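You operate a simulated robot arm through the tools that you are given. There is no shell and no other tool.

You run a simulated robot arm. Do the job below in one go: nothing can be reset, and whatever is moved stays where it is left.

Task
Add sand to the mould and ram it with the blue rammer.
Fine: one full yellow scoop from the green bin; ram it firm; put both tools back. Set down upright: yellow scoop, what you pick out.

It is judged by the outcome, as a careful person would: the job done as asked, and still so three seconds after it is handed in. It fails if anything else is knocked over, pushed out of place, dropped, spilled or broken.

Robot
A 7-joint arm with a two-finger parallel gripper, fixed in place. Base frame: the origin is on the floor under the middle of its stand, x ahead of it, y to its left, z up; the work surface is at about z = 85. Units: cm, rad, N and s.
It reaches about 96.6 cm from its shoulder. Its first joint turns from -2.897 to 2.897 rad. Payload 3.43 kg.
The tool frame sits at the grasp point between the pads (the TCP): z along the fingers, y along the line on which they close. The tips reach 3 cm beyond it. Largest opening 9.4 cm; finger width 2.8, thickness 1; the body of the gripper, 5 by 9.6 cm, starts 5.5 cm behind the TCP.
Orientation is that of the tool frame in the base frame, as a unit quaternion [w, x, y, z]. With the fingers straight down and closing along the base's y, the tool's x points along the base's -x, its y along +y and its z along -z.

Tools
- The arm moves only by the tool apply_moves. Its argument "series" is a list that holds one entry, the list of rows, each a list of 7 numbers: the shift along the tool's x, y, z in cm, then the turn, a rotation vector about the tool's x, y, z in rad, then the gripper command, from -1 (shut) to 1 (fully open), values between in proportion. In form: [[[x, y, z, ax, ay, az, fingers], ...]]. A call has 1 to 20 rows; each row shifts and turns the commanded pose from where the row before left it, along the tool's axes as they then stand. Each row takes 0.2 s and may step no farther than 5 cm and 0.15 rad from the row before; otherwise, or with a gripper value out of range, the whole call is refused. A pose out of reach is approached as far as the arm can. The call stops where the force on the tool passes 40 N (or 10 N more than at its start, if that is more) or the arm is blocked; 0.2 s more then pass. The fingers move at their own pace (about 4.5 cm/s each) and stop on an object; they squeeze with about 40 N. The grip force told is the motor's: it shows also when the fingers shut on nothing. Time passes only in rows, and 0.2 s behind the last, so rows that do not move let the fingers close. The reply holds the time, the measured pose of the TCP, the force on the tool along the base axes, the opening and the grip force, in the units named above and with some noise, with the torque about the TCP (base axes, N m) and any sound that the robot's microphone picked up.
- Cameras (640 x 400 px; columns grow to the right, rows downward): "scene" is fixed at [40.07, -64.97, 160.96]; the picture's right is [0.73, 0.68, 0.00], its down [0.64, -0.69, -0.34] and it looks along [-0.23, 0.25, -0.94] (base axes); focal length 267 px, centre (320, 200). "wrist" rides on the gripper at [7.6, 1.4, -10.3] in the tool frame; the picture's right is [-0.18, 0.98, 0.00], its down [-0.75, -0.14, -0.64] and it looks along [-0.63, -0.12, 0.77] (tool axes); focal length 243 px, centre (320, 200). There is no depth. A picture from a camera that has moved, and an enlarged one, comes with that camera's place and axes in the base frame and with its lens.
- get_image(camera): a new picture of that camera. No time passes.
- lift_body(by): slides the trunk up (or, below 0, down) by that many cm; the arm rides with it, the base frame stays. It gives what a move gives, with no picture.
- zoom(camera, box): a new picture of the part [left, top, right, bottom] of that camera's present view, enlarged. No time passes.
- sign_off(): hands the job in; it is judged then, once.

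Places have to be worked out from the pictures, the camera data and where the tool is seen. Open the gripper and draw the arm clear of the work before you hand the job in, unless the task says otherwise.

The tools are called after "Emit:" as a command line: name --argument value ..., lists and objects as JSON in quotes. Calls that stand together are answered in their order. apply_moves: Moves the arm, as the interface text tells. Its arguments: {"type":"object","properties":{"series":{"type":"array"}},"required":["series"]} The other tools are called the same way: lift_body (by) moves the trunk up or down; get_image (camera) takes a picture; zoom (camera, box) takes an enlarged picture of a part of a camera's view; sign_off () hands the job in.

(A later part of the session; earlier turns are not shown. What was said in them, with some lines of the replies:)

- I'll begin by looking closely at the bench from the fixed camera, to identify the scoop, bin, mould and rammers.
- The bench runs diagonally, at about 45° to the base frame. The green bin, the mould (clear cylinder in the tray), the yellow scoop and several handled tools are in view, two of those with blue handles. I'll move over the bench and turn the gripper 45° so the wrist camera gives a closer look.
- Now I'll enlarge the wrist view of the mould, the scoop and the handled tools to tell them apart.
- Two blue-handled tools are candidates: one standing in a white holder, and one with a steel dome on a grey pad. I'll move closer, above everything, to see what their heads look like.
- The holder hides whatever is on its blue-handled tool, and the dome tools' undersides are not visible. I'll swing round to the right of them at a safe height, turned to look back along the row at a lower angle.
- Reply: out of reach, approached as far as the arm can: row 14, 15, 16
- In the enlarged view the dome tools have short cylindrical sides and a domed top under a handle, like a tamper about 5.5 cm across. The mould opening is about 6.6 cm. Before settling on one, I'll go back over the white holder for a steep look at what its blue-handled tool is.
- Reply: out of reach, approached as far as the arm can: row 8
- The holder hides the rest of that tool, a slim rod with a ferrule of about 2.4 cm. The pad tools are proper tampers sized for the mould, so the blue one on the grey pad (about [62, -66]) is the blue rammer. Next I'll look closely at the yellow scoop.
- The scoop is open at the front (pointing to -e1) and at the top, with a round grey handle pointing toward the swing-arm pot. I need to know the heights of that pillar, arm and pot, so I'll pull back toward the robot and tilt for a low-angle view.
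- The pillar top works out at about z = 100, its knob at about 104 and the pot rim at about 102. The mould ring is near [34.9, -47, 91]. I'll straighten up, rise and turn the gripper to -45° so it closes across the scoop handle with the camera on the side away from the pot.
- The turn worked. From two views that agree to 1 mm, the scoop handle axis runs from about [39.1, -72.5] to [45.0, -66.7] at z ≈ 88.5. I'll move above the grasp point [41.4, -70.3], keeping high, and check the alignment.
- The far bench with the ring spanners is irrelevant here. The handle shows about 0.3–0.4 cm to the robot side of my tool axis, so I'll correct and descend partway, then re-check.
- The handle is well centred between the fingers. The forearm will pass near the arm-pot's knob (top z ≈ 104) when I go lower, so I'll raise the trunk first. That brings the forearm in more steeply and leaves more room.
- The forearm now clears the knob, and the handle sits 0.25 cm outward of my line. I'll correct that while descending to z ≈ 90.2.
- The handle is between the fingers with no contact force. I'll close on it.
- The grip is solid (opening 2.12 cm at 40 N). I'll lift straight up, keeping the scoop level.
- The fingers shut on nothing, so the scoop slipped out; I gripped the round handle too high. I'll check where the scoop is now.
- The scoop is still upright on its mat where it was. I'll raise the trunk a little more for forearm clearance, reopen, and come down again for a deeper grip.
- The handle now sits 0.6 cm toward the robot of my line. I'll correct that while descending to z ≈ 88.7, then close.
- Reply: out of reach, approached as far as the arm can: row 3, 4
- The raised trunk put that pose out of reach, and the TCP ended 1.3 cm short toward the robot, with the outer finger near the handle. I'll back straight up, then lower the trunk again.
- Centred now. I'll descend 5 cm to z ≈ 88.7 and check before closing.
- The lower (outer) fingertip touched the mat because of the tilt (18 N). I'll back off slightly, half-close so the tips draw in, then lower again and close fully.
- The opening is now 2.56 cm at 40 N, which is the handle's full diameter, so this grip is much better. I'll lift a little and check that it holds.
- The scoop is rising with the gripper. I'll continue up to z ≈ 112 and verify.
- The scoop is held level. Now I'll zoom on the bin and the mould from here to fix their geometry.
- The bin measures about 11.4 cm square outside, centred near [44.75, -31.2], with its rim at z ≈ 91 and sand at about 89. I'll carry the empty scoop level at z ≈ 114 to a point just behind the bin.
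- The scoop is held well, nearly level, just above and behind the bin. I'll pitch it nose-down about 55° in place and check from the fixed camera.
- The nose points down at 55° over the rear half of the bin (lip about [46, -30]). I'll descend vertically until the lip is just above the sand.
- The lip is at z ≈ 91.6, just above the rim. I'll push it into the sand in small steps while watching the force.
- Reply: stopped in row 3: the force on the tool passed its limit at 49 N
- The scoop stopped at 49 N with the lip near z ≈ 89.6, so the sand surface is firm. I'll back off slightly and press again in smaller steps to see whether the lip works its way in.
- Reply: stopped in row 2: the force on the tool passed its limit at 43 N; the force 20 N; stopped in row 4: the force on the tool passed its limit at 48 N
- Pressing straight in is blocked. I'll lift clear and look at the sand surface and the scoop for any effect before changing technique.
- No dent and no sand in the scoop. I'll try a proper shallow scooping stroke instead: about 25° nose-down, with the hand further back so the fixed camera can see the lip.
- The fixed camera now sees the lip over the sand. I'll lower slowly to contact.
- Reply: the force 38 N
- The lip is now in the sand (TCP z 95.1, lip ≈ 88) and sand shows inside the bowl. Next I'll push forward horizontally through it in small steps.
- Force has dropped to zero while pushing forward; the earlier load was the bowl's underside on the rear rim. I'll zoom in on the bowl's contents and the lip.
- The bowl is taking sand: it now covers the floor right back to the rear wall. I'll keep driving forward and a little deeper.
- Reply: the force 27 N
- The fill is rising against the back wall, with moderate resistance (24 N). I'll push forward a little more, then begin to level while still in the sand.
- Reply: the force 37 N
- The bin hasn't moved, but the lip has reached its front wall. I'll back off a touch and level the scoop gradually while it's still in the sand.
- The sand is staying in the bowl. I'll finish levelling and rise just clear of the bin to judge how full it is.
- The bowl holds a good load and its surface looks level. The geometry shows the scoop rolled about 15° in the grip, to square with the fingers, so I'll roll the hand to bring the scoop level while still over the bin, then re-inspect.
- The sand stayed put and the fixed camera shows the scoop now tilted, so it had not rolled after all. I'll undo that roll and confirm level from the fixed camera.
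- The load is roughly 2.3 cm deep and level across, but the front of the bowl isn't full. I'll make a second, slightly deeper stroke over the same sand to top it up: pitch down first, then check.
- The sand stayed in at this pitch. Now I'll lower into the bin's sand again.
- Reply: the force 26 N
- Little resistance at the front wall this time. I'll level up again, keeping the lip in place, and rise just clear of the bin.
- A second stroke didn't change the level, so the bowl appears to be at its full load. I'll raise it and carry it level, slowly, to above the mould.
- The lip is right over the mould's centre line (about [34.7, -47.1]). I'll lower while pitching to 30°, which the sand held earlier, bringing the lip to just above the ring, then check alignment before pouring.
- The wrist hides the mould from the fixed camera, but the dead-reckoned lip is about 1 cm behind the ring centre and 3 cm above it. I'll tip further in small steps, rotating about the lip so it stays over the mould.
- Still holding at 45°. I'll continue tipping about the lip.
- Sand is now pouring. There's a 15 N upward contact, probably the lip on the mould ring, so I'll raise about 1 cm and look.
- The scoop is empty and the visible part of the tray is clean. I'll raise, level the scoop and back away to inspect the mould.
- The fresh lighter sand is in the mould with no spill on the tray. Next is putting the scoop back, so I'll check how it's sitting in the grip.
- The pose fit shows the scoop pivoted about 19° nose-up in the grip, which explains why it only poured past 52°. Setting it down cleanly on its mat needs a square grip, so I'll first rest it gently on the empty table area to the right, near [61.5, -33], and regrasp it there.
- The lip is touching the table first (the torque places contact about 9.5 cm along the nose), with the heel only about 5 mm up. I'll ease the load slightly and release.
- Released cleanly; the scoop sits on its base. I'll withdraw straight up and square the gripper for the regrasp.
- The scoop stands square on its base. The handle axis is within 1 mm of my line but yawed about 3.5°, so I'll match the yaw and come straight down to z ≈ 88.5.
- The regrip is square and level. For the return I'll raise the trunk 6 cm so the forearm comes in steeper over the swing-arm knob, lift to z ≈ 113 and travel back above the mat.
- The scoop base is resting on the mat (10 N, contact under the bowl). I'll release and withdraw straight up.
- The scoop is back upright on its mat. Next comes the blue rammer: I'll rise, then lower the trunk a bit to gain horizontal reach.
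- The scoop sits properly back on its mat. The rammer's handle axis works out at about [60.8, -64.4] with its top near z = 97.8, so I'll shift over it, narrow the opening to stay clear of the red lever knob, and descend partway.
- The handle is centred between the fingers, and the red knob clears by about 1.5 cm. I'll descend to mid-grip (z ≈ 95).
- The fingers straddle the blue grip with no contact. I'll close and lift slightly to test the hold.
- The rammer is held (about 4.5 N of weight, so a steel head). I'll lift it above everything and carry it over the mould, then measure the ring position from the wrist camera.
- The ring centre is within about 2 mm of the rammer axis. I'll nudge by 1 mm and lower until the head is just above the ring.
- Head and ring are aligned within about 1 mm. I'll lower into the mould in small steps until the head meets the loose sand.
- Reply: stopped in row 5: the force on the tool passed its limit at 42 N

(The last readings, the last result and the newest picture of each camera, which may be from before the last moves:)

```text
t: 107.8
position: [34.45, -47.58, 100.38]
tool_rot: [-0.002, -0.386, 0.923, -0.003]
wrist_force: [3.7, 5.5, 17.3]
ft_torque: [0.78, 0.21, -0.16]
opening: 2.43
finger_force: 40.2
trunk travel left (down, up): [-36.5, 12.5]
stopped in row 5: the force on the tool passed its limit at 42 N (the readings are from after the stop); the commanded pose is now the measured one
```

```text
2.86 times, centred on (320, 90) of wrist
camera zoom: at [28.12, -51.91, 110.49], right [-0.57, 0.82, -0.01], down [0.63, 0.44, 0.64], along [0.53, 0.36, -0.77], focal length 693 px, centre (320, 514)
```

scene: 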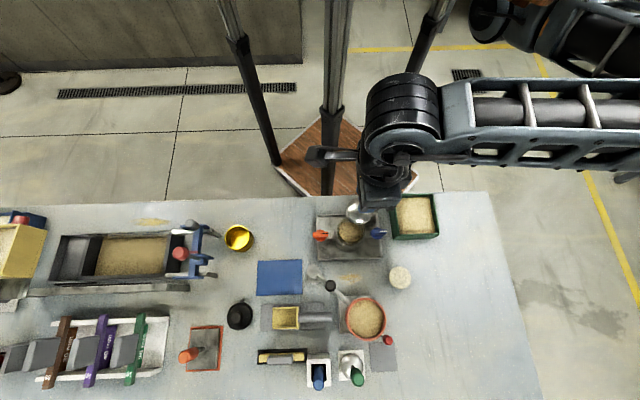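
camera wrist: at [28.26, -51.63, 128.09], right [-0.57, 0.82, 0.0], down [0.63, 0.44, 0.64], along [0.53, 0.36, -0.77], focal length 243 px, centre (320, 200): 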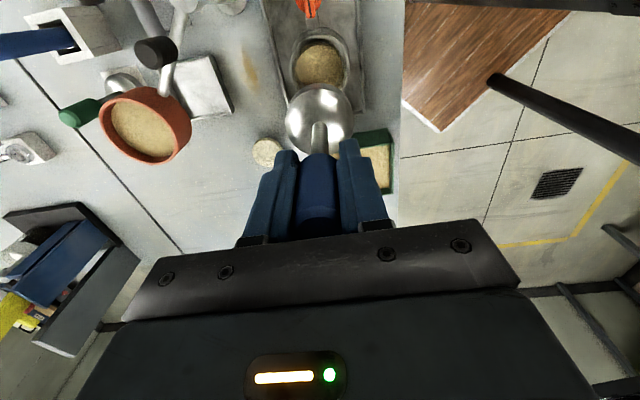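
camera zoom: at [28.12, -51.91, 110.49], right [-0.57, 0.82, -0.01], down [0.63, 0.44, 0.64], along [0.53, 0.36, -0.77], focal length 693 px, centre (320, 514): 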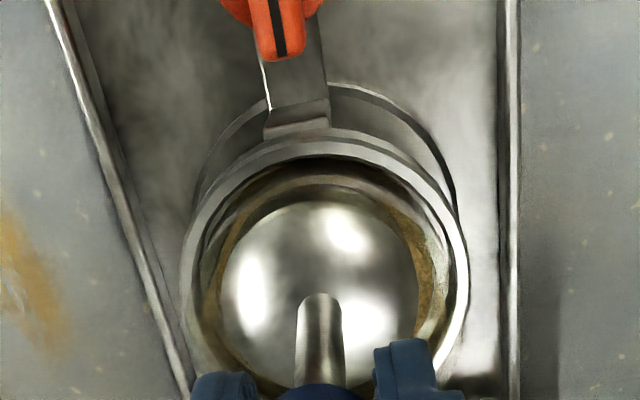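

The head met the loose sand (42 N) at a head height of about z = 90.8. I'll lift a little, re-centre by about 2 mm and look at the surface before the next strokes.

Emit:
apply_moves --series '[[[0, 0, -1.0, 0, 0, 0, -1], [-0.2, 0.2, -2.0, 0, 0, 0, -1]]]'

Emit:
zoom --camera "wrist" --box '[240, 20, 400, 160]'

Emit:
zoom --camera "scene" --box '[320, 200, 390, 260]'

```text
t: 108.4
position: [34.4, -47.44, 103.14]
tool_rot: [-0.003, -0.387, 0.922, -0.003]
wrist_force: [0.1, -0.6, -3.8]
ft_torque: [0.02, 0.01, 0.0]
opening: 2.47
finger_force: 39.7
trunk travel left (down, up): [-36.5, 12.5]
```

```text
2.86 times, centred on (320, 90) of wrist
camera zoom: at [28.15, -51.68, 113.28], right [-0.57, 0.82, -0.01], down [0.63, 0.44, 0.64], along [0.53, 0.36, -0.77], focal length 693 px, centre (320, 514)
```

zoom: 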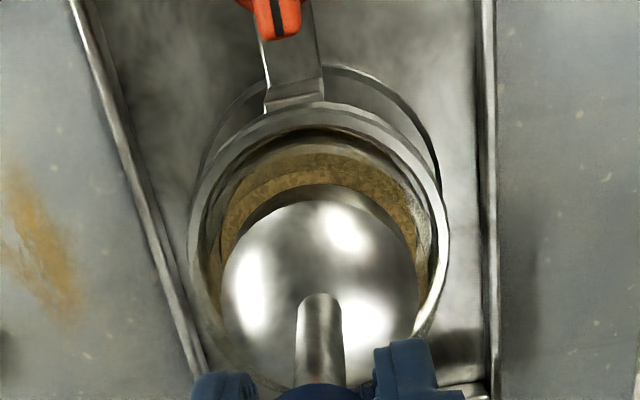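

```text
6.67 times, centred on (355, 230) of scene
camera zoom: at [40.07, -64.97, 160.96], right [0.73, 0.68, 0.0], down [0.64, -0.69, -0.34], along [-0.23, 0.25, -0.94], focal length 1780 px, centre (87, 0)
```

zoom: 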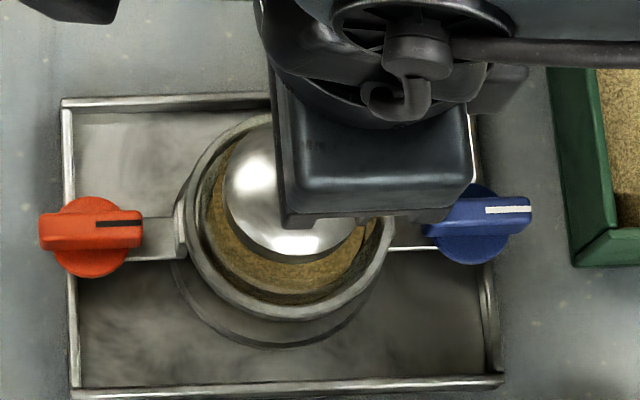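

The surface already looks smoother than the loose fill. I'll ram again with a slower, firmer stroke.

Emit:
apply_moves --series '[[[0, 0, 1.5, 0, 0, 0, -1], [0, 0, 0.8, 0, 0, 0, -1], [0, 0, 0.3, 0, 0, 0, -1], [0, 0, 0.2, 0, 0, 0, -1], [0, 0, 0.2, 0, 0, 0, -1], [0, 0, 0.2, 0, 0, 0, -1], [0, 0, 0.2, 0, 0, 0, -1], [0, 0, 0.2, 0, 0, 0, -1], [0, 0, 0.2, 0, 0, 0, -1], [0, 0, 0.2, 0, 0, 0, -1]]]'

Emit:
zoom --camera "wrist" --box '[240, 20, 400, 160]'

```text
t: 109.9
position: [34.57, -47.45, 100.37]
tool_rot: [-0.003, -0.385, 0.923, -0.006]
wrist_force: [2.3, 8.6, 22.7]
ft_torque: [0.9, 0.32, -0.22]
opening: 2.43
finger_force: 39.3
trunk travel left (down, up): [-36.5, 12.5]
stopped in row 7: the force on the tool passed its limit at 42 N (the readings are from after the stop); the commanded pose is now the measured one
```

```text
2.86 times, centred on (320, 90) of wrist
camera zoom: at [28.08, -51.65, 110.46], right [-0.57, 0.82, -0.01], down [0.63, 0.45, 0.63], along [0.53, 0.36, -0.77], focal length 693 px, centre (320, 514)
```

zoom: 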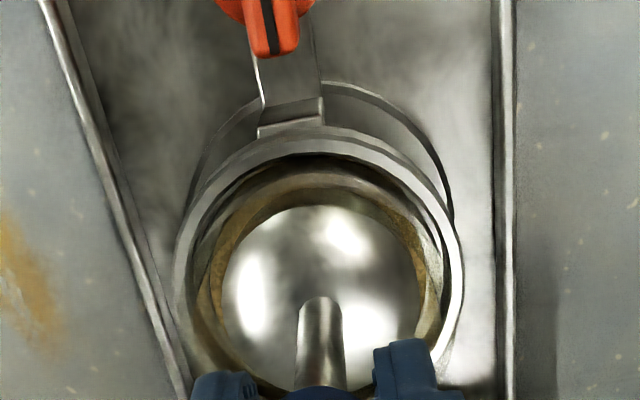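

Emit:
apply_moves --series '[[[0, 0, -1.2, 0, 0, 0, -1], [-0.25, 0.0, -0.5, 0, 0, 0, -1], [0, 0, 1.2, 0, 0, 0, -1], [0, 0, 0.2, 0, 0, 0, -1], [0, 0, 0.15, 0, 0, 0, -1], [0, 0, 0.1, 0, 0, 0, -1], [0, 0, 0.1, 0, 0, 0, -1], [0, 0, 0.1, 0, 0, 0, -1], [0, 0, 0.1, 0, 0, 0, -1], [0, 0, 0.1, 0, 0, 0, -1], [0, 0, 0.1, 0, 0, 0, -1]]]'

```text
t: 111.9
position: [34.51, -47.19, 100.19]
tool_rot: [-0.005, -0.385, 0.923, -0.007]
wrist_force: [1.5, 8.8, 21.7]
ft_torque: [0.92, 0.37, -0.19]
opening: 2.45
finger_force: 40.0
trunk travel left (down, up): [-36.5, 12.5]
stopped in row 9: the force on the tool passed its limit at 41 N (the readings are from after the stop); the commanded pose is now the measured one
```

Emit:
apply_moves --series '[[[0, 0, -1.5, 0, 0, 0, -1], [0, 0, -3.5, 0, 0, 0, -1], [0, 0, -4.5, 0, 0, 0, -1], [0, 0, -4.5, 0, 0, 0, -1], [-2.5, 0, -2, 0, 0, 0, -1]]]'

Emit:
zoom --camera "wrist" --box '[260, 0, 380, 110]'

Emit:
zoom --camera "scene" --box '[310, 190, 400, 260]'

Emit:
get_image --camera "wrist"

```text
t: 113.1
position: [36.44, -45.27, 116.03]
tool_rot: [-0.003, -0.386, 0.922, -0.007]
wrist_force: [-0.2, 0.1, -3.8]
ft_torque: [0.03, -0.03, -0.01]
opening: 2.47
finger_force: 40.2
trunk travel left (down, up): [-36.5, 12.5]
```

```text
3.64 times, centred on (320, 55) of wrist
camera zoom: at [30.07, -49.55, 126.28], right [-0.57, 0.82, -0.01], down [0.63, 0.45, 0.63], along [0.53, 0.35, -0.77], focal length 882 px, centre (320, 727)
```

zoom: 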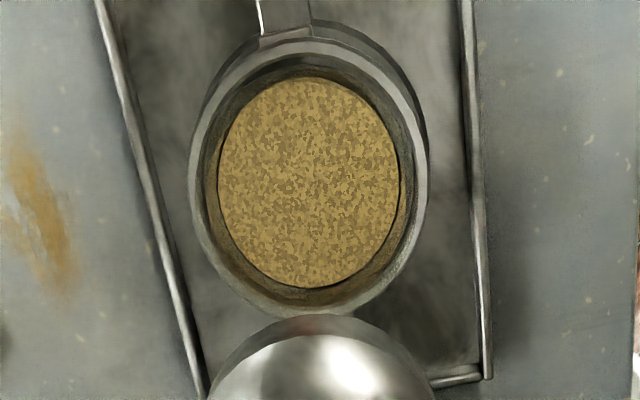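

```text
5.71 times, centred on (355, 225) of scene
camera zoom: at [40.07, -64.97, 160.96], right [0.73, 0.68, 0.0], down [0.64, -0.69, -0.34], along [-0.23, 0.25, -0.94], focal length 1526 px, centre (120, 57)
```

zoom: 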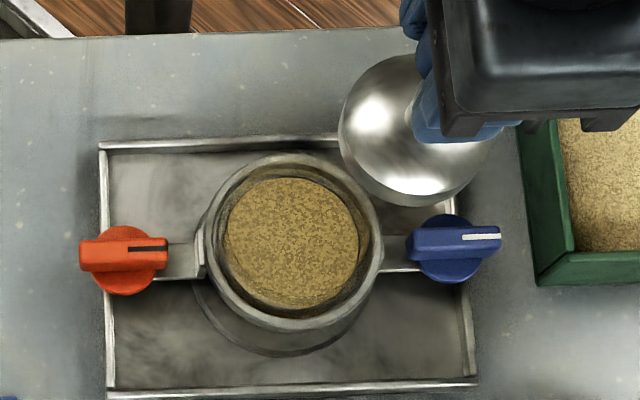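

```text
taken
camera wrist: at [30.07, -49.55, 126.28], right [-0.57, 0.82, -0.01], down [0.63, 0.45, 0.63], along [0.53, 0.35, -0.77], focal length 243 px, centre (320, 200)
```

wrist: 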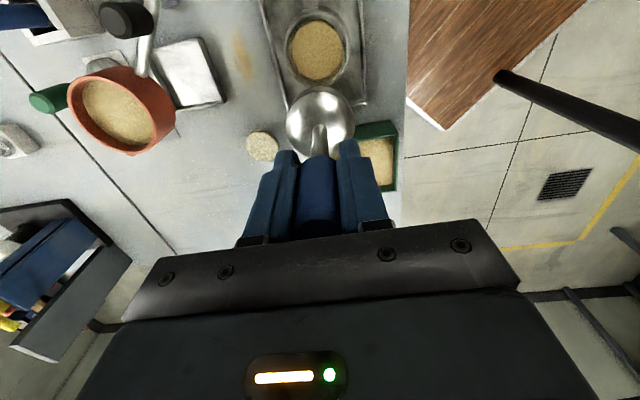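

The surface has gone from loose grains to a smoother, mottled texture, so it's compacting but perhaps not fully. I'll go back in for several more, firmer strokes.

Emit:
apply_moves --series '[[[2.75, 0.05, 3.5, 0, 0, 0, -1], [0, 0, 4, 0, 0, 0, -1], [0, 0, 4, 0, 0, 0, -1], [0, 0, 2.5, 0, 0, 0, -1]]]'

Emit:
zoom --camera "wrist" --box '[240, 20, 400, 160]'

```text
t: 114.1
position: [34.39, -47.64, 102.12]
tool_rot: [-0.005, -0.386, 0.923, -0.007]
wrist_force: [-0.5, 0.7, -4.1]
ft_torque: [0.04, 0.01, 0.01]
opening: 2.45
finger_force: 39.9
trunk travel left (down, up): [-36.5, 12.5]
```

```text
2.86 times, centred on (320, 90) of wrist
camera zoom: at [28.03, -51.78, 112.35], right [-0.57, 0.82, -0.01], down [0.63, 0.45, 0.63], along [0.53, 0.35, -0.77], focal length 693 px, centre (320, 514)
```

zoom: 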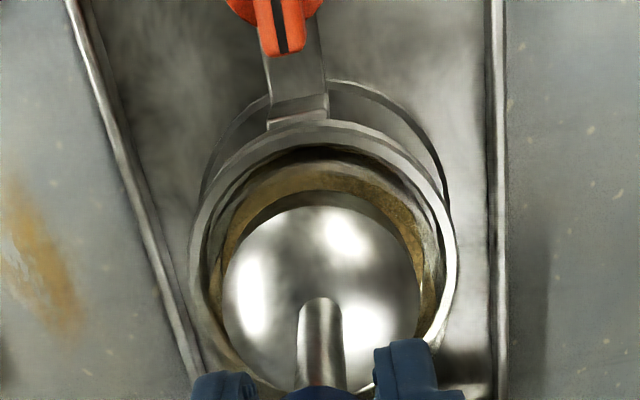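

Emit:
apply_moves --series '[[[0, 0.05, 1.0, -0.009, -0.0146, 0, -1], [0, 0, 0.4, 0, 0, 0, -1], [0, 0, 0.2, 0, 0, 0, -1], [0, 0, 0.1, 0, 0, 0, -1], [0, 0, 0.1, 0, 0, 0, -1], [0, 0, 0.1, 0, 0, 0, -1], [0, 0, 0.1, 0, 0, 0, -1], [0, 0, 0.1, 0, 0, 0, -1], [0, 0, 0.1, 0, 0, 0, -1], [0, 0, 0.1, 0, 0, 0, -1]]]'

Emit:
apply_moves --series '[[[0, 0, 0.07, 0, 0, 0, -1], [0, 0, 0.05, 0, 0, 0, -1]]]'

```text
t: 116.0
position: [34.39, -47.39, 100.32]
tool_rot: [0.001, -0.386, 0.923, -0.002]
wrist_force: [3.6, 8.8, 20.6]
ft_torque: [0.58, 0.08, -0.12]
opening: 2.46
finger_force: 40.0
trunk travel left (down, up): [-36.5, 12.5]
stopped in row 9: the force on the tool passed its limit at 42 N (the readings are from after the stop); the commanded pose is now the measured one
```

```text
t: 116.6
position: [34.25, -47.37, 100.2]
tool_rot: [-0.001, -0.387, 0.922, -0.002]
wrist_force: [3.9, 8.7, 19.3]
ft_torque: [0.6, 0.1, -0.12]
opening: 2.49
finger_force: 39.9
trunk travel left (down, up): [-36.5, 12.5]
stopped in row 2: the force on the tool passed its limit at 41 N (the readings are from after the stop); the commanded pose is now the measured one
```

Emit:
apply_moves --series '[[[0, 0, 0.08, 0, 0, 0, -1]]]'

Emit:
apply_moves --series '[[[0, 0, 0.03, 0, 0, 0, -1]]]'

```text
t: 117.0
position: [34.39, -47.4, 100.28]
tool_rot: [0.0, -0.386, 0.923, -0.003]
wrist_force: [5.1, 12.7, 34.2]
ft_torque: [0.84, 0.24, -0.15]
opening: 2.44
finger_force: 40.0
trunk travel left (down, up): [-36.5, 12.5]
```

```text
t: 117.4
position: [34.28, -47.45, 100.26]
tool_rot: [0.0, -0.386, 0.922, -0.003]
wrist_force: [4.5, 9.5, 38.8]
ft_torque: [0.46, 0.36, -0.06]
opening: 2.48
finger_force: 40.0
trunk travel left (down, up): [-36.5, 12.5]
```

Now that the load is held near 40 N, I'll step it up a little further for a firm ram.

Emit:
apply_moves --series '[[[0, 0, 0.04, 0, 0, 0, -1]]]'

Emit:
apply_moves --series '[[[0, 0, 0.04, 0, 0, 0, -1]]]'

Emit:
apply_moves --series '[[[0, 0, 0.04, 0, 0, 0, -1]]]'

```text
t: 117.8
position: [34.36, -47.48, 100.21]
tool_rot: [0.0, -0.386, 0.922, -0.003]
wrist_force: [3.6, 6.8, 40.1]
ft_torque: [0.14, 0.55, -0.04]
opening: 2.46
finger_force: 39.8
trunk travel left (down, up): [-36.5, 12.5]
```

```text
t: 118.2
position: [34.31, -47.56, 100.2]
tool_rot: [0.0, -0.385, 0.923, -0.003]
wrist_force: [4.0, 4.8, 39.8]
ft_torque: [0.08, 0.54, -0.06]
opening: 2.47
finger_force: 39.7
trunk travel left (down, up): [-36.5, 12.5]
```

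```text
t: 118.6
position: [34.35, -47.48, 100.05]
tool_rot: [-0.001, -0.386, 0.923, -0.003]
wrist_force: [6.1, 1.3, 37.7]
ft_torque: [-0.43, 0.05, 0.07]
opening: 2.49
finger_force: 40.8
trunk travel left (down, up): [-36.5, 12.5]
```

Emit:
apply_moves --series '[[[0, 0, -1.5, 0, 0, 0, -1], [0, 0, -3.5, 0, 0, 0, -1], [0, 0, -4.5, 0, 0, 0, -1], [0, 0, -4.5, 0, 0, 0, -1], [-2.5, 0, -2, 0, 0, 0, -1]]]'

Emit:
zoom --camera "wrist" --box '[260, 0, 380, 110]'

Emit:
zoom --camera "scene" --box '[310, 190, 400, 260]'

```text
t: 119.8
position: [36.07, -45.56, 116.05]
tool_rot: [0.001, -0.386, 0.923, -0.002]
wrist_force: [-0.2, -0.6, -4.2]
ft_torque: [0.04, -0.01, 0.01]
opening: 2.47
finger_force: 39.8
trunk travel left (down, up): [-36.5, 12.5]
```

```text
3.64 times, centred on (320, 55) of wrist
camera zoom: at [29.66, -49.99, 126.13], right [-0.57, 0.82, 0.0], down [0.63, 0.44, 0.64], along [0.53, 0.36, -0.77], focal length 882 px, centre (320, 727)
```

zoom: 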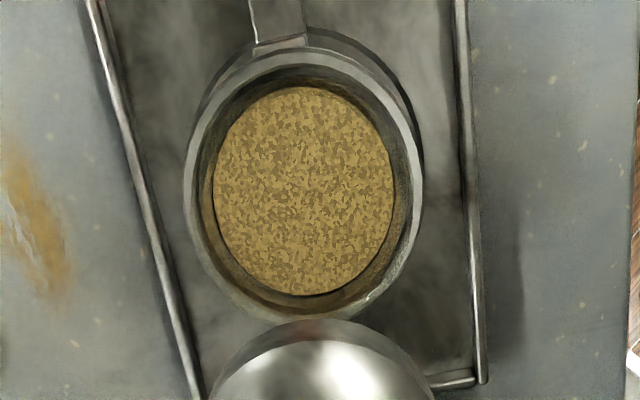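

```text
5.71 times, centred on (355, 225) of scene
camera zoom: at [40.07, -64.97, 160.96], right [0.73, 0.68, 0.0], down [0.64, -0.69, -0.34], along [-0.23, 0.25, -0.94], focal length 1526 px, centre (120, 57)
```

zoom: 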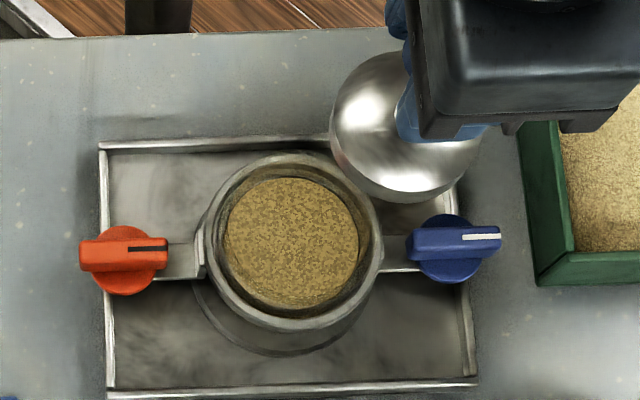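

The surface texture is now uniform and hasn't changed since the last strokes. I'll give it a few more rams, including slightly off-centre ones, so the whole surface is firm.

Emit:
apply_moves --series '[[[2.5, -0.2, 3.5, 0, 0, 0, -1], [0, 0, 4, 0, 0, 0, -1], [0, 0, 4, 0, 0, 0, -1], [0, 0, 2.5, 0, 0, 0, -1], [0.2, 0.2, 1.0, 0, 0, 0, -1], [0, 0, 0.4, 0, 0, 0, -1], [0, 0, 0.2, 0, 0, 0, -1], [0, 0, 0.15, 0, 0, 0, -1], [0, 0, 0.15, 0, 0, 0, -1], [0, 0, 0.15, 0, 0, 0, -1], [0, 0, 0.15, 0, 0, 0, -1], [0, 0, 0.15, 0, 0, 0, -1]]]'

Emit:
apply_moves --series '[[[0, 0, -1.5, 0, 0, 0, -1], [-0.5, -0.3, 0, 0, 0, 0, -1], [0, 0, 1.0, 0, 0, 0, -1], [0, 0, 0.3, 0, 0, 0, -1], [0, 0, 0.15, 0, 0, 0, -1], [0, 0, 0.15, 0, 0, 0, -1], [0, 0, 0.15, 0, 0, 0, -1], [0, 0, 0.15, 0, 0, 0, -1], [0, 0, 0.15, 0, 0, 0, -1], [0, 0, 0.15, 0, 0, 0, -1]]]'

Emit:
apply_moves --series '[[[0, 0, -1.5, 0, 0, 0, -1], [0.25, 0.1, 0, 0, 0, 0, -1], [0, 0, 1.0, 0, 0, 0, -1], [0, 0, 0.3, 0, 0, 0, -1], [0, 0, 0.15, 0, 0, 0, -1], [0, 0, 0.15, 0, 0, 0, -1], [0, 0, 0.15, 0, 0, 0, -1], [0, 0, 0.15, 0, 0, 0, -1], [0, 0, 0.15, 0, 0, 0, -1], [0, 0, 0.15, 0, 0, 0, -1]]]'

```text
t: 122.2
position: [34.23, -47.58, 100.08]
tool_rot: [0.0, -0.386, 0.923, -0.004]
wrist_force: [5.1, 7.3, 18.8]
ft_torque: [0.33, -0.15, -0.01]
opening: 2.46
finger_force: 40.0
trunk travel left (down, up): [-36.5, 12.5]
stopped in row 12: the force on the tool passed its limit at 42 N (the readings are from after the stop); the commanded pose is now the measured one
```

```text
t: 123.9
position: [34.82, -47.49, 100.02]
tool_rot: [0.0, -0.386, 0.923, -0.005]
wrist_force: [2.7, 9.0, 21.9]
ft_torque: [0.69, 0.25, -0.16]
opening: 2.47
finger_force: 39.4
trunk travel left (down, up): [-36.5, 12.5]
stopped in row 8: the force on the tool passed its limit at 42 N (the readings are from after the stop); the commanded pose is now the measured one
```

```text
t: 125.5
position: [34.48, -47.73, 100.03]
tool_rot: [0.0, -0.386, 0.922, -0.007]
wrist_force: [2.8, 9.5, 21.6]
ft_torque: [0.84, 0.23, -0.2]
opening: 2.46
finger_force: 39.7
trunk travel left (down, up): [-36.5, 12.5]
stopped in row 7: the force on the tool passed its limit at 41 N (the readings are from after the stop); the commanded pose is now the measured one
```

All strokes now stop at the same height (z ≈ 100.03, over 40 N), so the sand isn't yielding any further: it's firm. I'll lift out and inspect.

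Emit:
apply_moves --series '[[[0, 0, -1.0, 0, 0, 0, -1], [0, 0.1, -2.0, -0.004, -0.008, 0, -1], [0, 0, -4, 0, 0, 0, -1], [0, 0, -4.5, 0, 0, 0, -1], [0, 0, -4.5, 0, 0, 0, -1], [-3, 0, -2, 0, 0, 0, -1]]]'

Emit:
get_image --camera "scene"

Emit:
zoom --camera "scene" --box '[300, 190, 400, 270]'

Emit:
zoom --camera "wrist" --box '[240, 0, 400, 180]'

```text
t: 126.8
position: [36.69, -45.48, 118.01]
tool_rot: [0.002, -0.386, 0.922, -0.003]
wrist_force: [-0.3, -1.1, -4.1]
ft_torque: [-0.04, -0.02, -0.01]
opening: 2.47
finger_force: 40.2
trunk travel left (down, up): [-36.5, 12.5]
```

```text
taken
```

scene: 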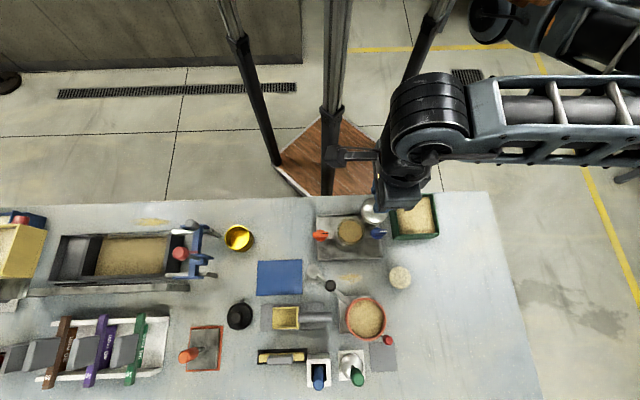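

```text
5.00 times, centred on (350, 230) of scene
camera zoom: at [40.07, -64.97, 160.96], right [0.73, 0.68, 0.0], down [0.64, -0.69, -0.34], along [-0.23, 0.25, -0.94], focal length 1335 px, centre (170, 50)
```

zoom: 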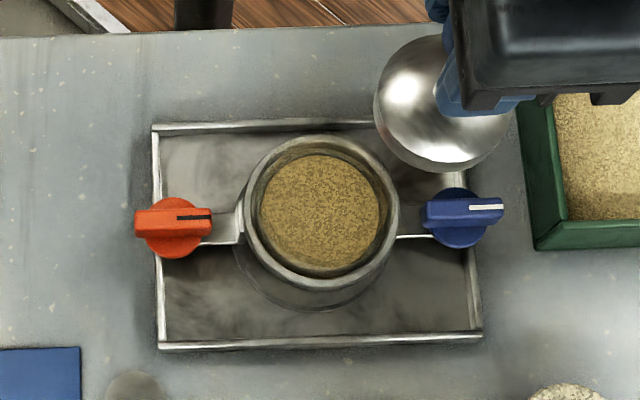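

```text
2.22 times, centred on (320, 90) of wrist
camera zoom: at [30.18, -49.88, 128.14], right [-0.57, 0.82, -0.01], down [0.63, 0.44, 0.64], along [0.53, 0.36, -0.77], focal length 539 px, centre (320, 444)
```

zoom: 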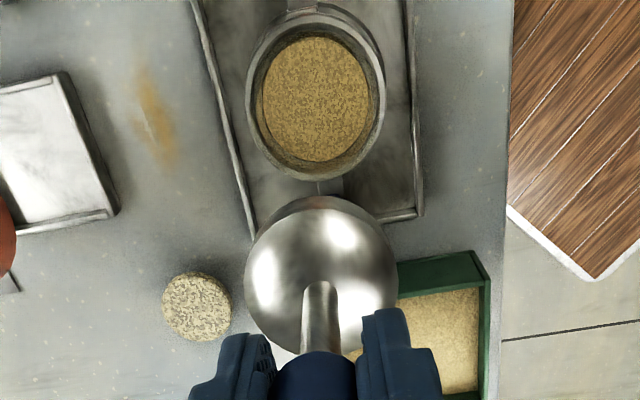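

The mould is in place, the surface smooth and firm, and nothing is spilled. I'll carry the rammer back to above its grey pad and correct a slight 2° tilt it picked up in the grip.

Emit:
apply_moves --series '[[[0, 0, -1, 0, 0, 0, -1], [-0.446, -3.8, 0, 0, 0.036, 0, -1], [-0.446, -3.8, 0, 0, 0, 0, -1], [-0.446, -3.8, 0, 0, 0, 0, -1], [-0.446, -3.8, 0, 0, 0, 0, -1], [-0.446, -3.8, 0, 0, 0, 0, -1], [-0.446, -3.8, 0, 0, 0, 0, -1], [-0.446, -3.8, 0, 0, 0, 0, -1], [-0.446, -3.8, 0, 0, 0, 0, -1]]]'

Emit:
get_image --camera "wrist"

Emit:
zoom --camera "wrist" --box '[240, 0, 400, 180]'

Emit:
zoom --camera "scene" --box '[310, 300, 450, 400]'

```text
t: 128.8
position: [60.83, -64.18, 119.04]
tool_rot: [-0.015, -0.386, 0.922, -0.009]
wrist_force: [0.0, 0.3, -2.9]
ft_torque: [-0.05, 0.03, 0.0]
opening: 2.44
finger_force: 40.1
trunk travel left (down, up): [-36.5, 12.5]
```

```text
taken
camera wrist: at [54.6, -68.31, 129.4], right [-0.57, 0.82, -0.01], down [0.64, 0.46, 0.62], along [0.51, 0.34, -0.79], focal length 243 px, centre (320, 200)
```

wrist: 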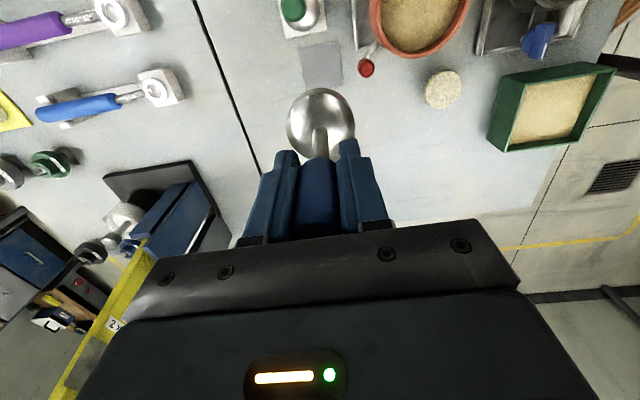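

```text
2.22 times, centred on (320, 90) of wrist
camera zoom: at [54.6, -68.31, 129.4], right [-0.57, 0.82, -0.01], down [0.64, 0.46, 0.62], along [0.51, 0.34, -0.79], focal length 539 px, centre (320, 444)
```

zoom: 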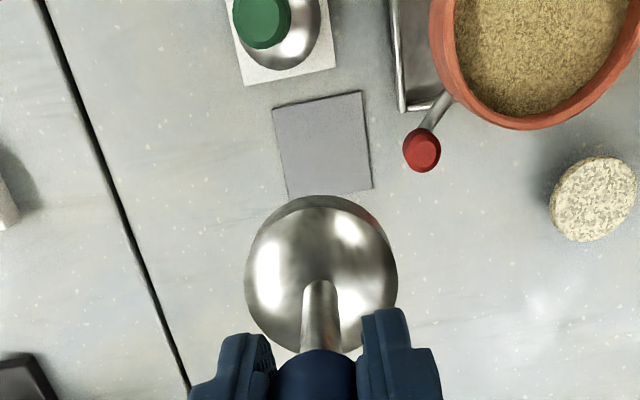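

```text
4.00 times, centred on (380, 350) of scene
camera zoom: at [40.07, -64.97, 160.96], right [0.73, 0.68, 0.0], down [0.64, -0.69, -0.34], along [-0.23, 0.25, -0.94], focal length 1068 px, centre (80, -400)
```

zoom: 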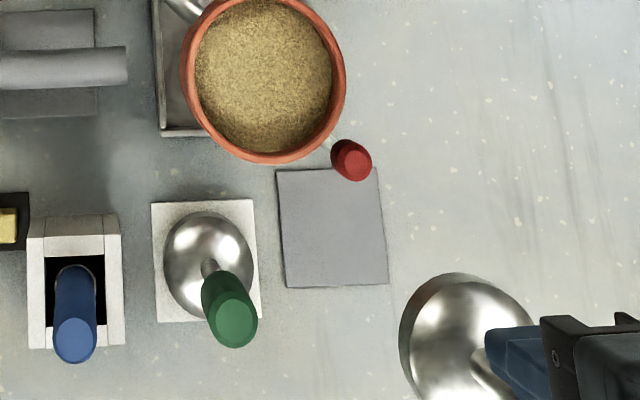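

The rammer now hangs vertical, and the pad centre is only 1–2 mm off the rammer's line. I'll descend to just above the pad.

Emit:
apply_moves --series '[[[-0.01, -0.2, 3.5, 0, 0, 0, -1], [-0.138, 0.02, 4, 0, 0, 0, -1], [-0.138, 0.02, 4, 0, 0, 0, -1], [-0.138, 0.02, 4, 0, 0, 0, -1], [-0.138, 0.02, 4, 0, 0, 0, -1], [-0.07, 0.01, 2, 0, 0, 0, -1]]]'

Emit:
get_image --camera "wrist"

Emit:
zoom --camera "scene" --box '[330, 310, 450, 400]'

```text
t: 130.2
position: [60.74, -64.45, 97.49]
tool_rot: [-0.015, -0.387, 0.922, -0.009]
wrist_force: [0.3, 0.4, -3.4]
ft_torque: [0.04, -0.02, 0.0]
opening: 2.44
finger_force: 39.8
trunk travel left (down, up): [-36.5, 12.5]
```

```text
taken
camera wrist: at [54.7, -68.65, 107.89], right [-0.57, 0.82, -0.01], down [0.64, 0.46, 0.62], along [0.51, 0.34, -0.79], focal length 243 px, centre (320, 200)
```

wrist: 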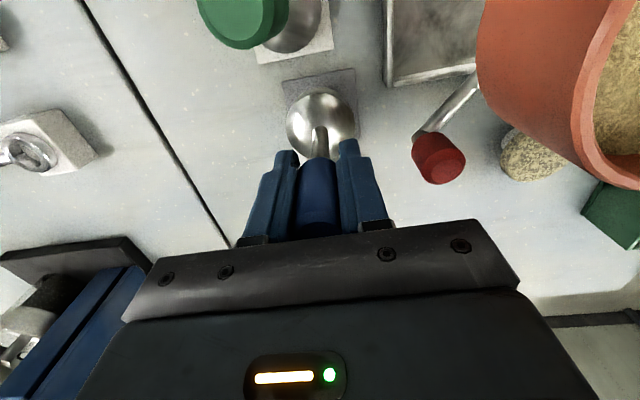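

```text
4.44 times, centred on (390, 355) of scene
camera zoom: at [40.07, -64.97, 160.96], right [0.73, 0.68, 0.0], down [0.64, -0.69, -0.34], along [-0.23, 0.25, -0.94], focal length 1187 px, centre (9, -489)
```

zoom: 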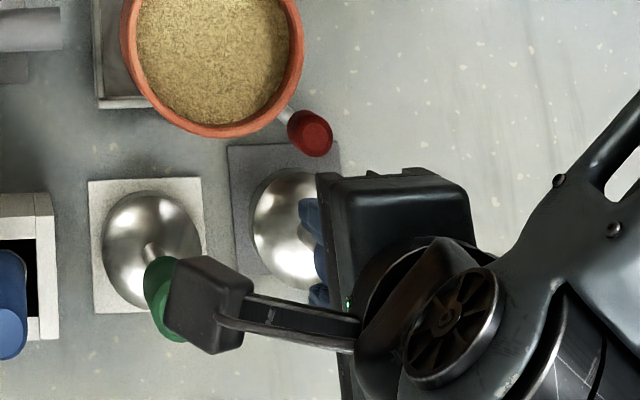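

Emit:
zoom --camera "wrist" --box '[260, 40, 380, 160]'

```text
3.33 times, centred on (320, 100) of wrist
camera zoom: at [54.7, -68.65, 107.89], right [-0.57, 0.82, -0.01], down [0.64, 0.46, 0.62], along [0.51, 0.34, -0.79], focal length 809 px, centre (320, 533)
```

zoom: 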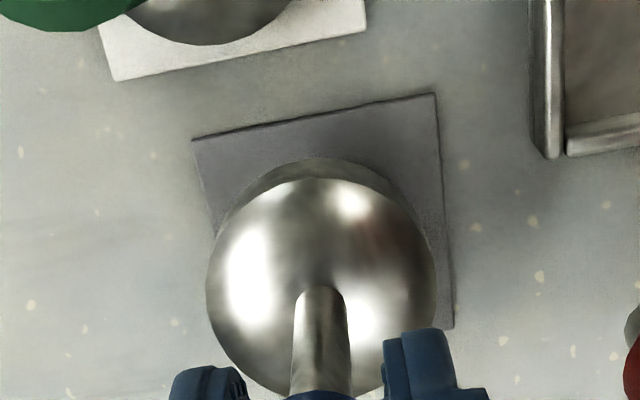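

Emit:
apply_moves --series '[[[0.2, -0.08, 0.5, 0, 0, 0, -1], [-0.03, 0, 1.0, 0, 0, 0, -1], [-0.02, 0, 0.5, 0, 0, 0, -1], [-0.01, 0, 0.2, 0, 0, 0, -1], [0, 0, 0.15, 0, 0, 0, -1]]]'

Emit:
zoom --camera "wrist" --box '[260, 40, 380, 160]'

```text
t: 131.4
position: [60.82, -64.74, 95.16]
tool_rot: [-0.015, -0.386, 0.922, -0.01]
wrist_force: [0.7, -0.4, -4.2]
ft_torque: [-0.02, 0.01, -0.01]
opening: 2.48
finger_force: 40.2
trunk travel left (down, up): [-36.5, 12.5]
```

```text
3.33 times, centred on (320, 100) of wrist
camera zoom: at [54.59, -68.9, 105.54], right [-0.57, 0.82, -0.01], down [0.64, 0.46, 0.62], along [0.51, 0.34, -0.79], focal length 809 px, centre (320, 533)
```

zoom: 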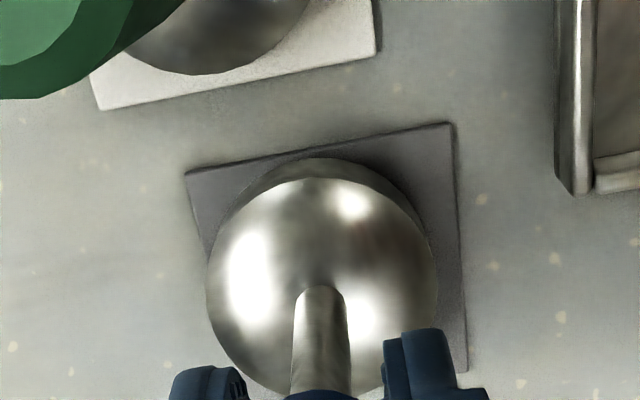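

Emit:
apply_moves --series '[[[0, 0.28, 0, 0, 0, 0, -1], [0, 0, 0, 0, 0, 0, -1]]]'

Emit:
zoom --camera "wrist" --box '[260, 40, 380, 160]'

```text
t: 132.1
position: [60.54, -64.6, 95.04]
tool_rot: [-0.014, -0.386, 0.923, -0.009]
wrist_force: [0.5, -0.1, -3.4]
ft_torque: [0.0, 0.02, 0.01]
opening: 2.44
finger_force: 39.7
trunk travel left (down, up): [-36.5, 12.5]
```

```text
3.33 times, centred on (320, 100) of wrist
camera zoom: at [54.38, -68.69, 105.53], right [-0.57, 0.82, -0.01], down [0.64, 0.46, 0.62], along [0.51, 0.34, -0.79], focal length 809 px, centre (320, 533)
```

zoom: 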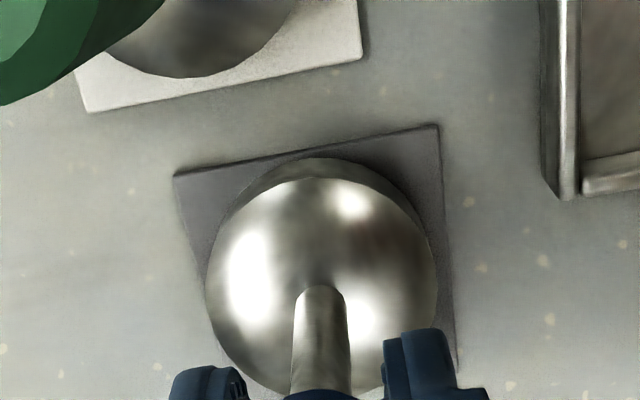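

Centred on the pad. I'll lower gently to contact.

Emit:
apply_moves --series '[[[0, 0, 0.1, 0, 0, 0, -1], [0, 0, 0.1, 0, 0, 0, -1], [0, 0, 0.1, 0, 0, 0, -1]]]'

```text
t: 132.8
position: [60.4, -64.63, 94.88]
tool_rot: [-0.015, -0.386, 0.922, -0.01]
wrist_force: [-0.5, -0.5, -3.6]
ft_torque: [0.0, -0.02, 0.01]
opening: 2.45
finger_force: 39.7
trunk travel left (down, up): [-36.5, 12.5]
```

Emit:
apply_moves --series '[[[0, 0, 0.1, 0, 0, 0, -1], [0, 0, 0.1, 0, 0, 0, -1], [0, 0, 0.08, 0, 0, 0, -1]]]'

```text
t: 133.7
position: [60.46, -64.61, 94.79]
tool_rot: [-0.015, -0.387, 0.922, -0.011]
wrist_force: [-0.1, 0.9, 19.6]
ft_torque: [0.6, -0.12, 0.04]
opening: 2.43
finger_force: 40.4
trunk travel left (down, up): [-36.5, 12.5]
```

The head's edge touched first (torque indicates about 1° of tilt). I'll ease off, flatten slightly and re-seat.

Emit:
apply_moves --series '[[[0, 0, -0.15, -0.009, -0.0145, 0, -1], [0, 0, 0.05, 0, 0, 0, -1], [0, 0, 0.05, 0, 0, 0, -1]]]'

Emit:
apply_moves --series '[[[0, 0, 0.05, 0, 0, 0, -1], [0, 0, 0.04, 0, 0, 0, -1]]]'

```text
t: 134.4
position: [60.47, -64.72, 94.76]
tool_rot: [-0.011, -0.386, 0.922, -0.005]
wrist_force: [1.4, -13.3, 17.2]
ft_torque: [-1.04, -0.01, 0.02]
opening: 2.45
finger_force: 39.4
trunk travel left (down, up): [-36.5, 12.5]
```

```text
t: 135.1
position: [60.39, -64.63, 94.79]
tool_rot: [-0.011, -0.386, 0.922, -0.005]
wrist_force: [0.9, -15.3, 31.8]
ft_torque: [-0.91, 0.05, 0.03]
opening: 2.45
finger_force: 40.0
trunk travel left (down, up): [-36.5, 12.5]
```

Emit:
apply_moves --series '[[[0, 0, -0.12, 0, 0, 0, -1], [0, 0, 0, 0, 0, 0, -1]]]'

```text
t: 135.7
position: [60.36, -64.45, 94.93]
tool_rot: [-0.009, -0.386, 0.923, -0.005]
wrist_force: [1.7, -20.0, 26.0]
ft_torque: [-1.15, -0.09, 0.05]
opening: 2.45
finger_force: 39.6
trunk travel left (down, up): [-36.5, 12.5]
```

Emit:
apply_moves --series '[[[0, 0, -0.25, 0, 0, 0, -1], [0, 0, -0.15, 0, 0, 0, -1], [0, 0, 0, 0, 0, 0, -1]]]'

Emit:
zoom --camera "wrist" --box '[220, 20, 420, 200]'

```text
t: 136.4
position: [60.51, -64.44, 94.73]
tool_rot: [-0.009, -0.386, 0.922, 0.0]
wrist_force: [0.3, -0.1, -4.5]
ft_torque: [0.03, 0.01, 0.0]
opening: 2.46
finger_force: 40.3
trunk travel left (down, up): [-36.5, 12.5]
```

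```text
2.22 times, centred on (320, 110) of wrist
camera zoom: at [54.34, -68.72, 105.07], right [-0.57, 0.82, 0.0], down [0.64, 0.44, 0.63], along [0.51, 0.36, -0.78], focal length 539 px, centre (320, 400)
```

zoom: 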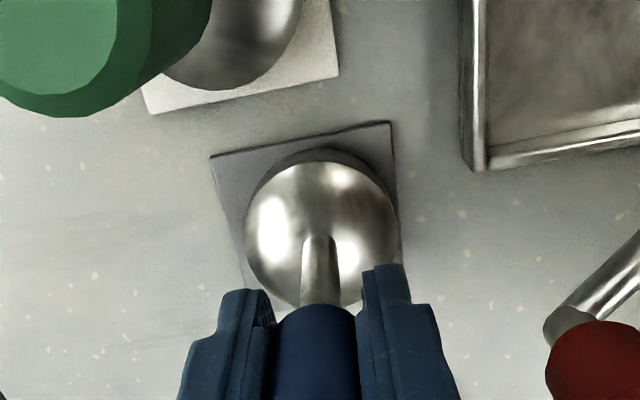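

Free again, and the head is centred and upright over the pad. I'll lower in finer steps.

Emit:
apply_moves --series '[[[0, 0, 0.08, 0, 0, 0, -1], [0, 0, 0.06, 0, 0, 0, -1], [0, 0, 0, 0, 0, 0, -1]]]'

```text
t: 137.2
position: [60.69, -64.57, 94.84]
tool_rot: [-0.01, -0.387, 0.922, -0.003]
wrist_force: [0.6, 0.4, -3.5]
ft_torque: [-0.01, 0.01, -0.04]
opening: 2.42
finger_force: 40.3
trunk travel left (down, up): [-36.5, 12.5]
```

Emit:
apply_moves --series '[[[0, 0, 0.08, 0, 0, 0, -1], [0, 0, 0.06, 0, 0, 0, -1], [0, 0, 0, 0, 0, 0, -1]]]'

```text
t: 138.1
position: [60.49, -64.64, 94.77]
tool_rot: [-0.009, -0.387, 0.922, -0.003]
wrist_force: [-0.3, 1.8, 0.7]
ft_torque: [0.08, -0.11, 0.0]
opening: 2.44
finger_force: 39.8
trunk travel left (down, up): [-36.5, 12.5]
```

The pad is now carrying the rammer's weight. One more tiny step, then I'll release.

Emit:
apply_moves --series '[[[0, 0, 0.04, 0, 0, 0, -1], [0, 0, 0, 0, 0, 0, -0.5], [0, 0, 0, 0, 0, 0, -0.4], [0, 0, 0, 0, 0, 0, -0.3], [0, 0, 0, 0, 0, 0, -0.15], [0, 0, 0, 0, 0, 0, -0.06], [0, 0, 0, 0, 0, 0, -0.06]]]'

Emit:
get_image --camera "wrist"

Emit:
zoom --camera "wrist" --box '[220, 20, 420, 220]'

```text
t: 139.7
position: [60.5, -64.57, 94.77]
tool_rot: [-0.01, -0.386, 0.922, -0.004]
wrist_force: [-0.1, 0.0, -0.3]
ft_torque: [-0.01, -0.01, 0.0]
opening: 4.41
finger_force: 0.0
trunk travel left (down, up): [-36.5, 12.5]
```

```text
taken
camera wrist: at [54.32, -68.87, 105.04], right [-0.57, 0.82, 0.0], down [0.64, 0.45, 0.63], along [0.51, 0.36, -0.78], focal length 243 px, centre (320, 200)
```

wrist: 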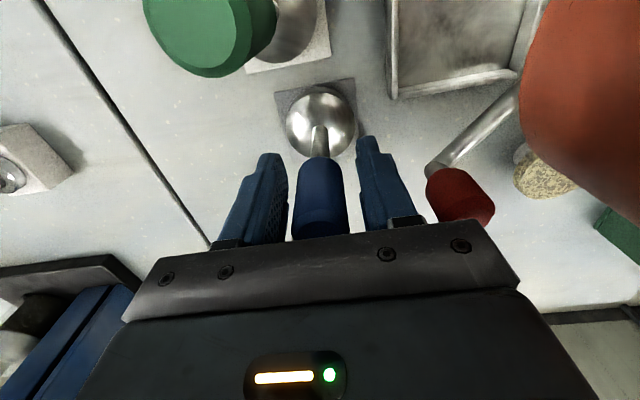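

```text
2.00 times, centred on (320, 120) of wrist
camera zoom: at [54.32, -68.87, 105.04], right [-0.57, 0.82, 0.0], down [0.64, 0.45, 0.63], along [0.51, 0.36, -0.78], focal length 485 px, centre (320, 360)
```

zoom: 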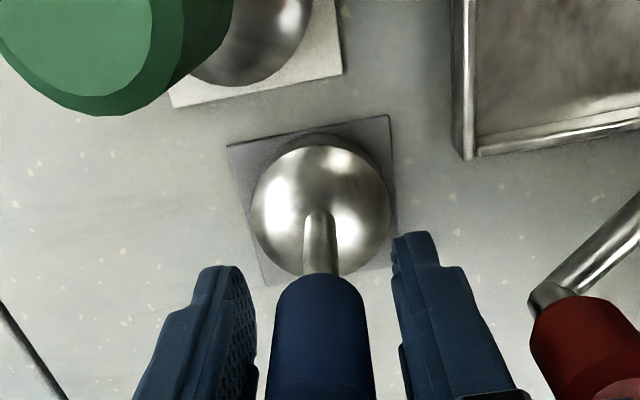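

Released; the rammer stands upright on its pad. I'll withdraw straight up.

Emit:
apply_moves --series '[[[0.015, 0, -1, 0, 0, 0, -0.06], [0.03, 0, -2, 0, 0, 0, -0.06], [0.05, 0, -3, 0, 0, 0, -0.06], [0.06, 0, -4, 0, 0, 0, -0.06], [0.06, 0, -4, 0, 0, 0, 0.3], [0.06, 0, -4, 0, 0, 0, 0.3]]]'

Emit:
get_image --camera "wrist"

Emit:
get_image --camera "scene"

```text
t: 141.1
position: [60.74, -64.51, 112.86]
tool_rot: [-0.011, -0.387, 0.922, -0.003]
wrist_force: [0.7, 0.5, 0.6]
ft_torque: [0.04, 0.02, 0.01]
opening: 6.12
finger_force: 0.0
trunk travel left (down, up): [-36.5, 12.5]
```

```text
taken
camera wrist: at [54.47, -68.9, 123.16], right [-0.57, 0.82, 0.0], down [0.64, 0.45, 0.63], along [0.51, 0.36, -0.78], focal length 243 px, centre (320, 200)
```

wrist: 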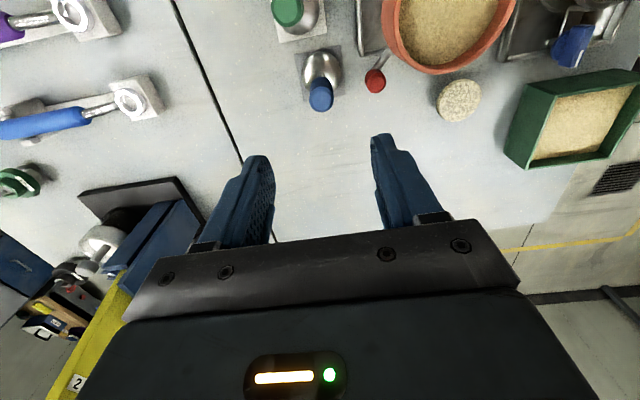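

```text
taken
```

scene: 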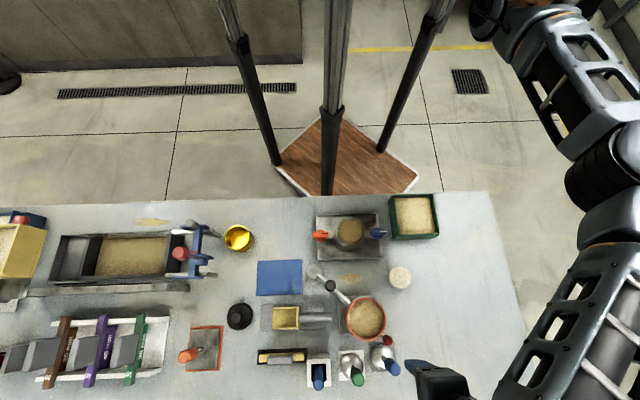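

Both tools are back. I'll raise the arm and draw it back clear of the bench, then take final checks.

Emit:
apply_moves --series '[[[0, 0, -4, 0, 0, 0, 1], [0, 0, -4, 0, 0, 0, 1], [0, 0, -4, 0, 0, 0, 1], [1.65, 4.23, 0, 0, 0, 0, 1], [1.65, 4.23, 0, 0, 0, 0, 1], [1.65, 4.23, 0, 0, 0, 0, 1], [1.65, 4.23, 0, 0, 0, 0, 1], [1.65, 4.23, 0, 0, 0, 0, 1], [1.65, 4.23, 0, 0, 0, 0, 1], [1.65, 4.23, 0, 0, 0, 0, 1], [1.65, 4.23, 0, 0, 0, 0, 1], [1.65, 4.23, 0, 0, 0, 0, 1], [1.65, 4.23, 0, 0, 0, 0, 1]]]'

Emit:
get_image --camera "scene"

Emit:
zoom --camera "scene" --box '[220, 260, 420, 400]'

Emit:
zoom --camera "scene" --box '[300, 180, 450, 280]'

```text
t: 143.8
position: [19.05, -46.44, 125.35]
tool_rot: [-0.011, -0.386, 0.922, -0.003]
wrist_force: [0.8, 0.7, 1.0]
ft_torque: [0.01, 0.05, 0.02]
opening: 9.41
finger_force: 0.2
trunk travel left (down, up): [-36.5, 12.5]
```

```text
taken
```

scene: 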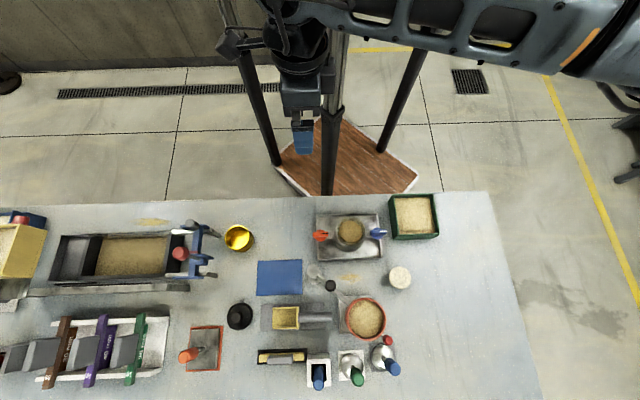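

```text
2.86 times, centred on (320, 330) of scene
camera zoom: at [40.07, -64.97, 160.96], right [0.73, 0.68, 0.0], down [0.64, -0.69, -0.34], along [-0.23, 0.25, -0.94], focal length 763 px, centre (320, -171)
```

zoom: 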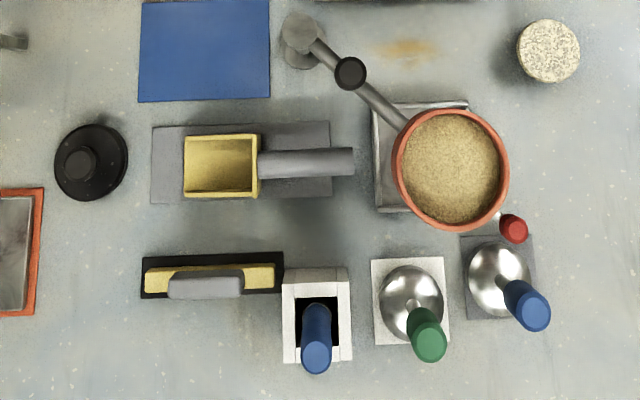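

```text
4.00 times, centred on (375, 230) of scene
camera zoom: at [40.07, -64.97, 160.96], right [0.73, 0.68, 0.0], down [0.64, -0.69, -0.34], along [-0.23, 0.25, -0.94], focal length 1068 px, centre (100, 80)
```

zoom: 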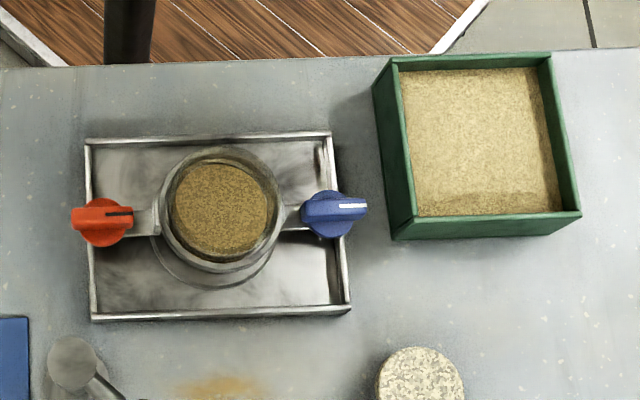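

The final views show the sand rammed smooth in the mould with no spill. The scoop is upright on its mat, the blue rammer is upright on its grey pad, and the other items look undisturbed; the gripper is open and clear of the bench. Handing in.

Emit:
sign_off

```text
The job is handed in.
```

The mould has one full yellow scoop of sand from the green bin, rammed firm, and I've handed the job in. I have no result back from the judging yet.

- **Sand:** the scoop emptied into the mould with no sand on the tray or bench.
- **Ramming:** I gave it several strokes of just over 40 N, about the most the grip could pass to the rammer. The last ones all stopped at the same height, and the surface turned smooth.
- **Which rammer:** two tools have blue handles. I used the steel-headed one on the grey pad, because it fits the mould and matches the green rammer beside it. The other sits in a white holder that hides its head, so I couldn't fully rule it out.
- **Tools:** the scoop is upright on its mat and the rammer is upright on its pad.

**Handling:** my first grip on the scoop slipped before it left its mat, and it stayed upright. Later I rested it on an empty part of the bench to regrip it before putting it back. The scoop pressed on the bin's rear rim and front wall while digging, and the bin did not move. In the final pictures, nothing else looks moved.
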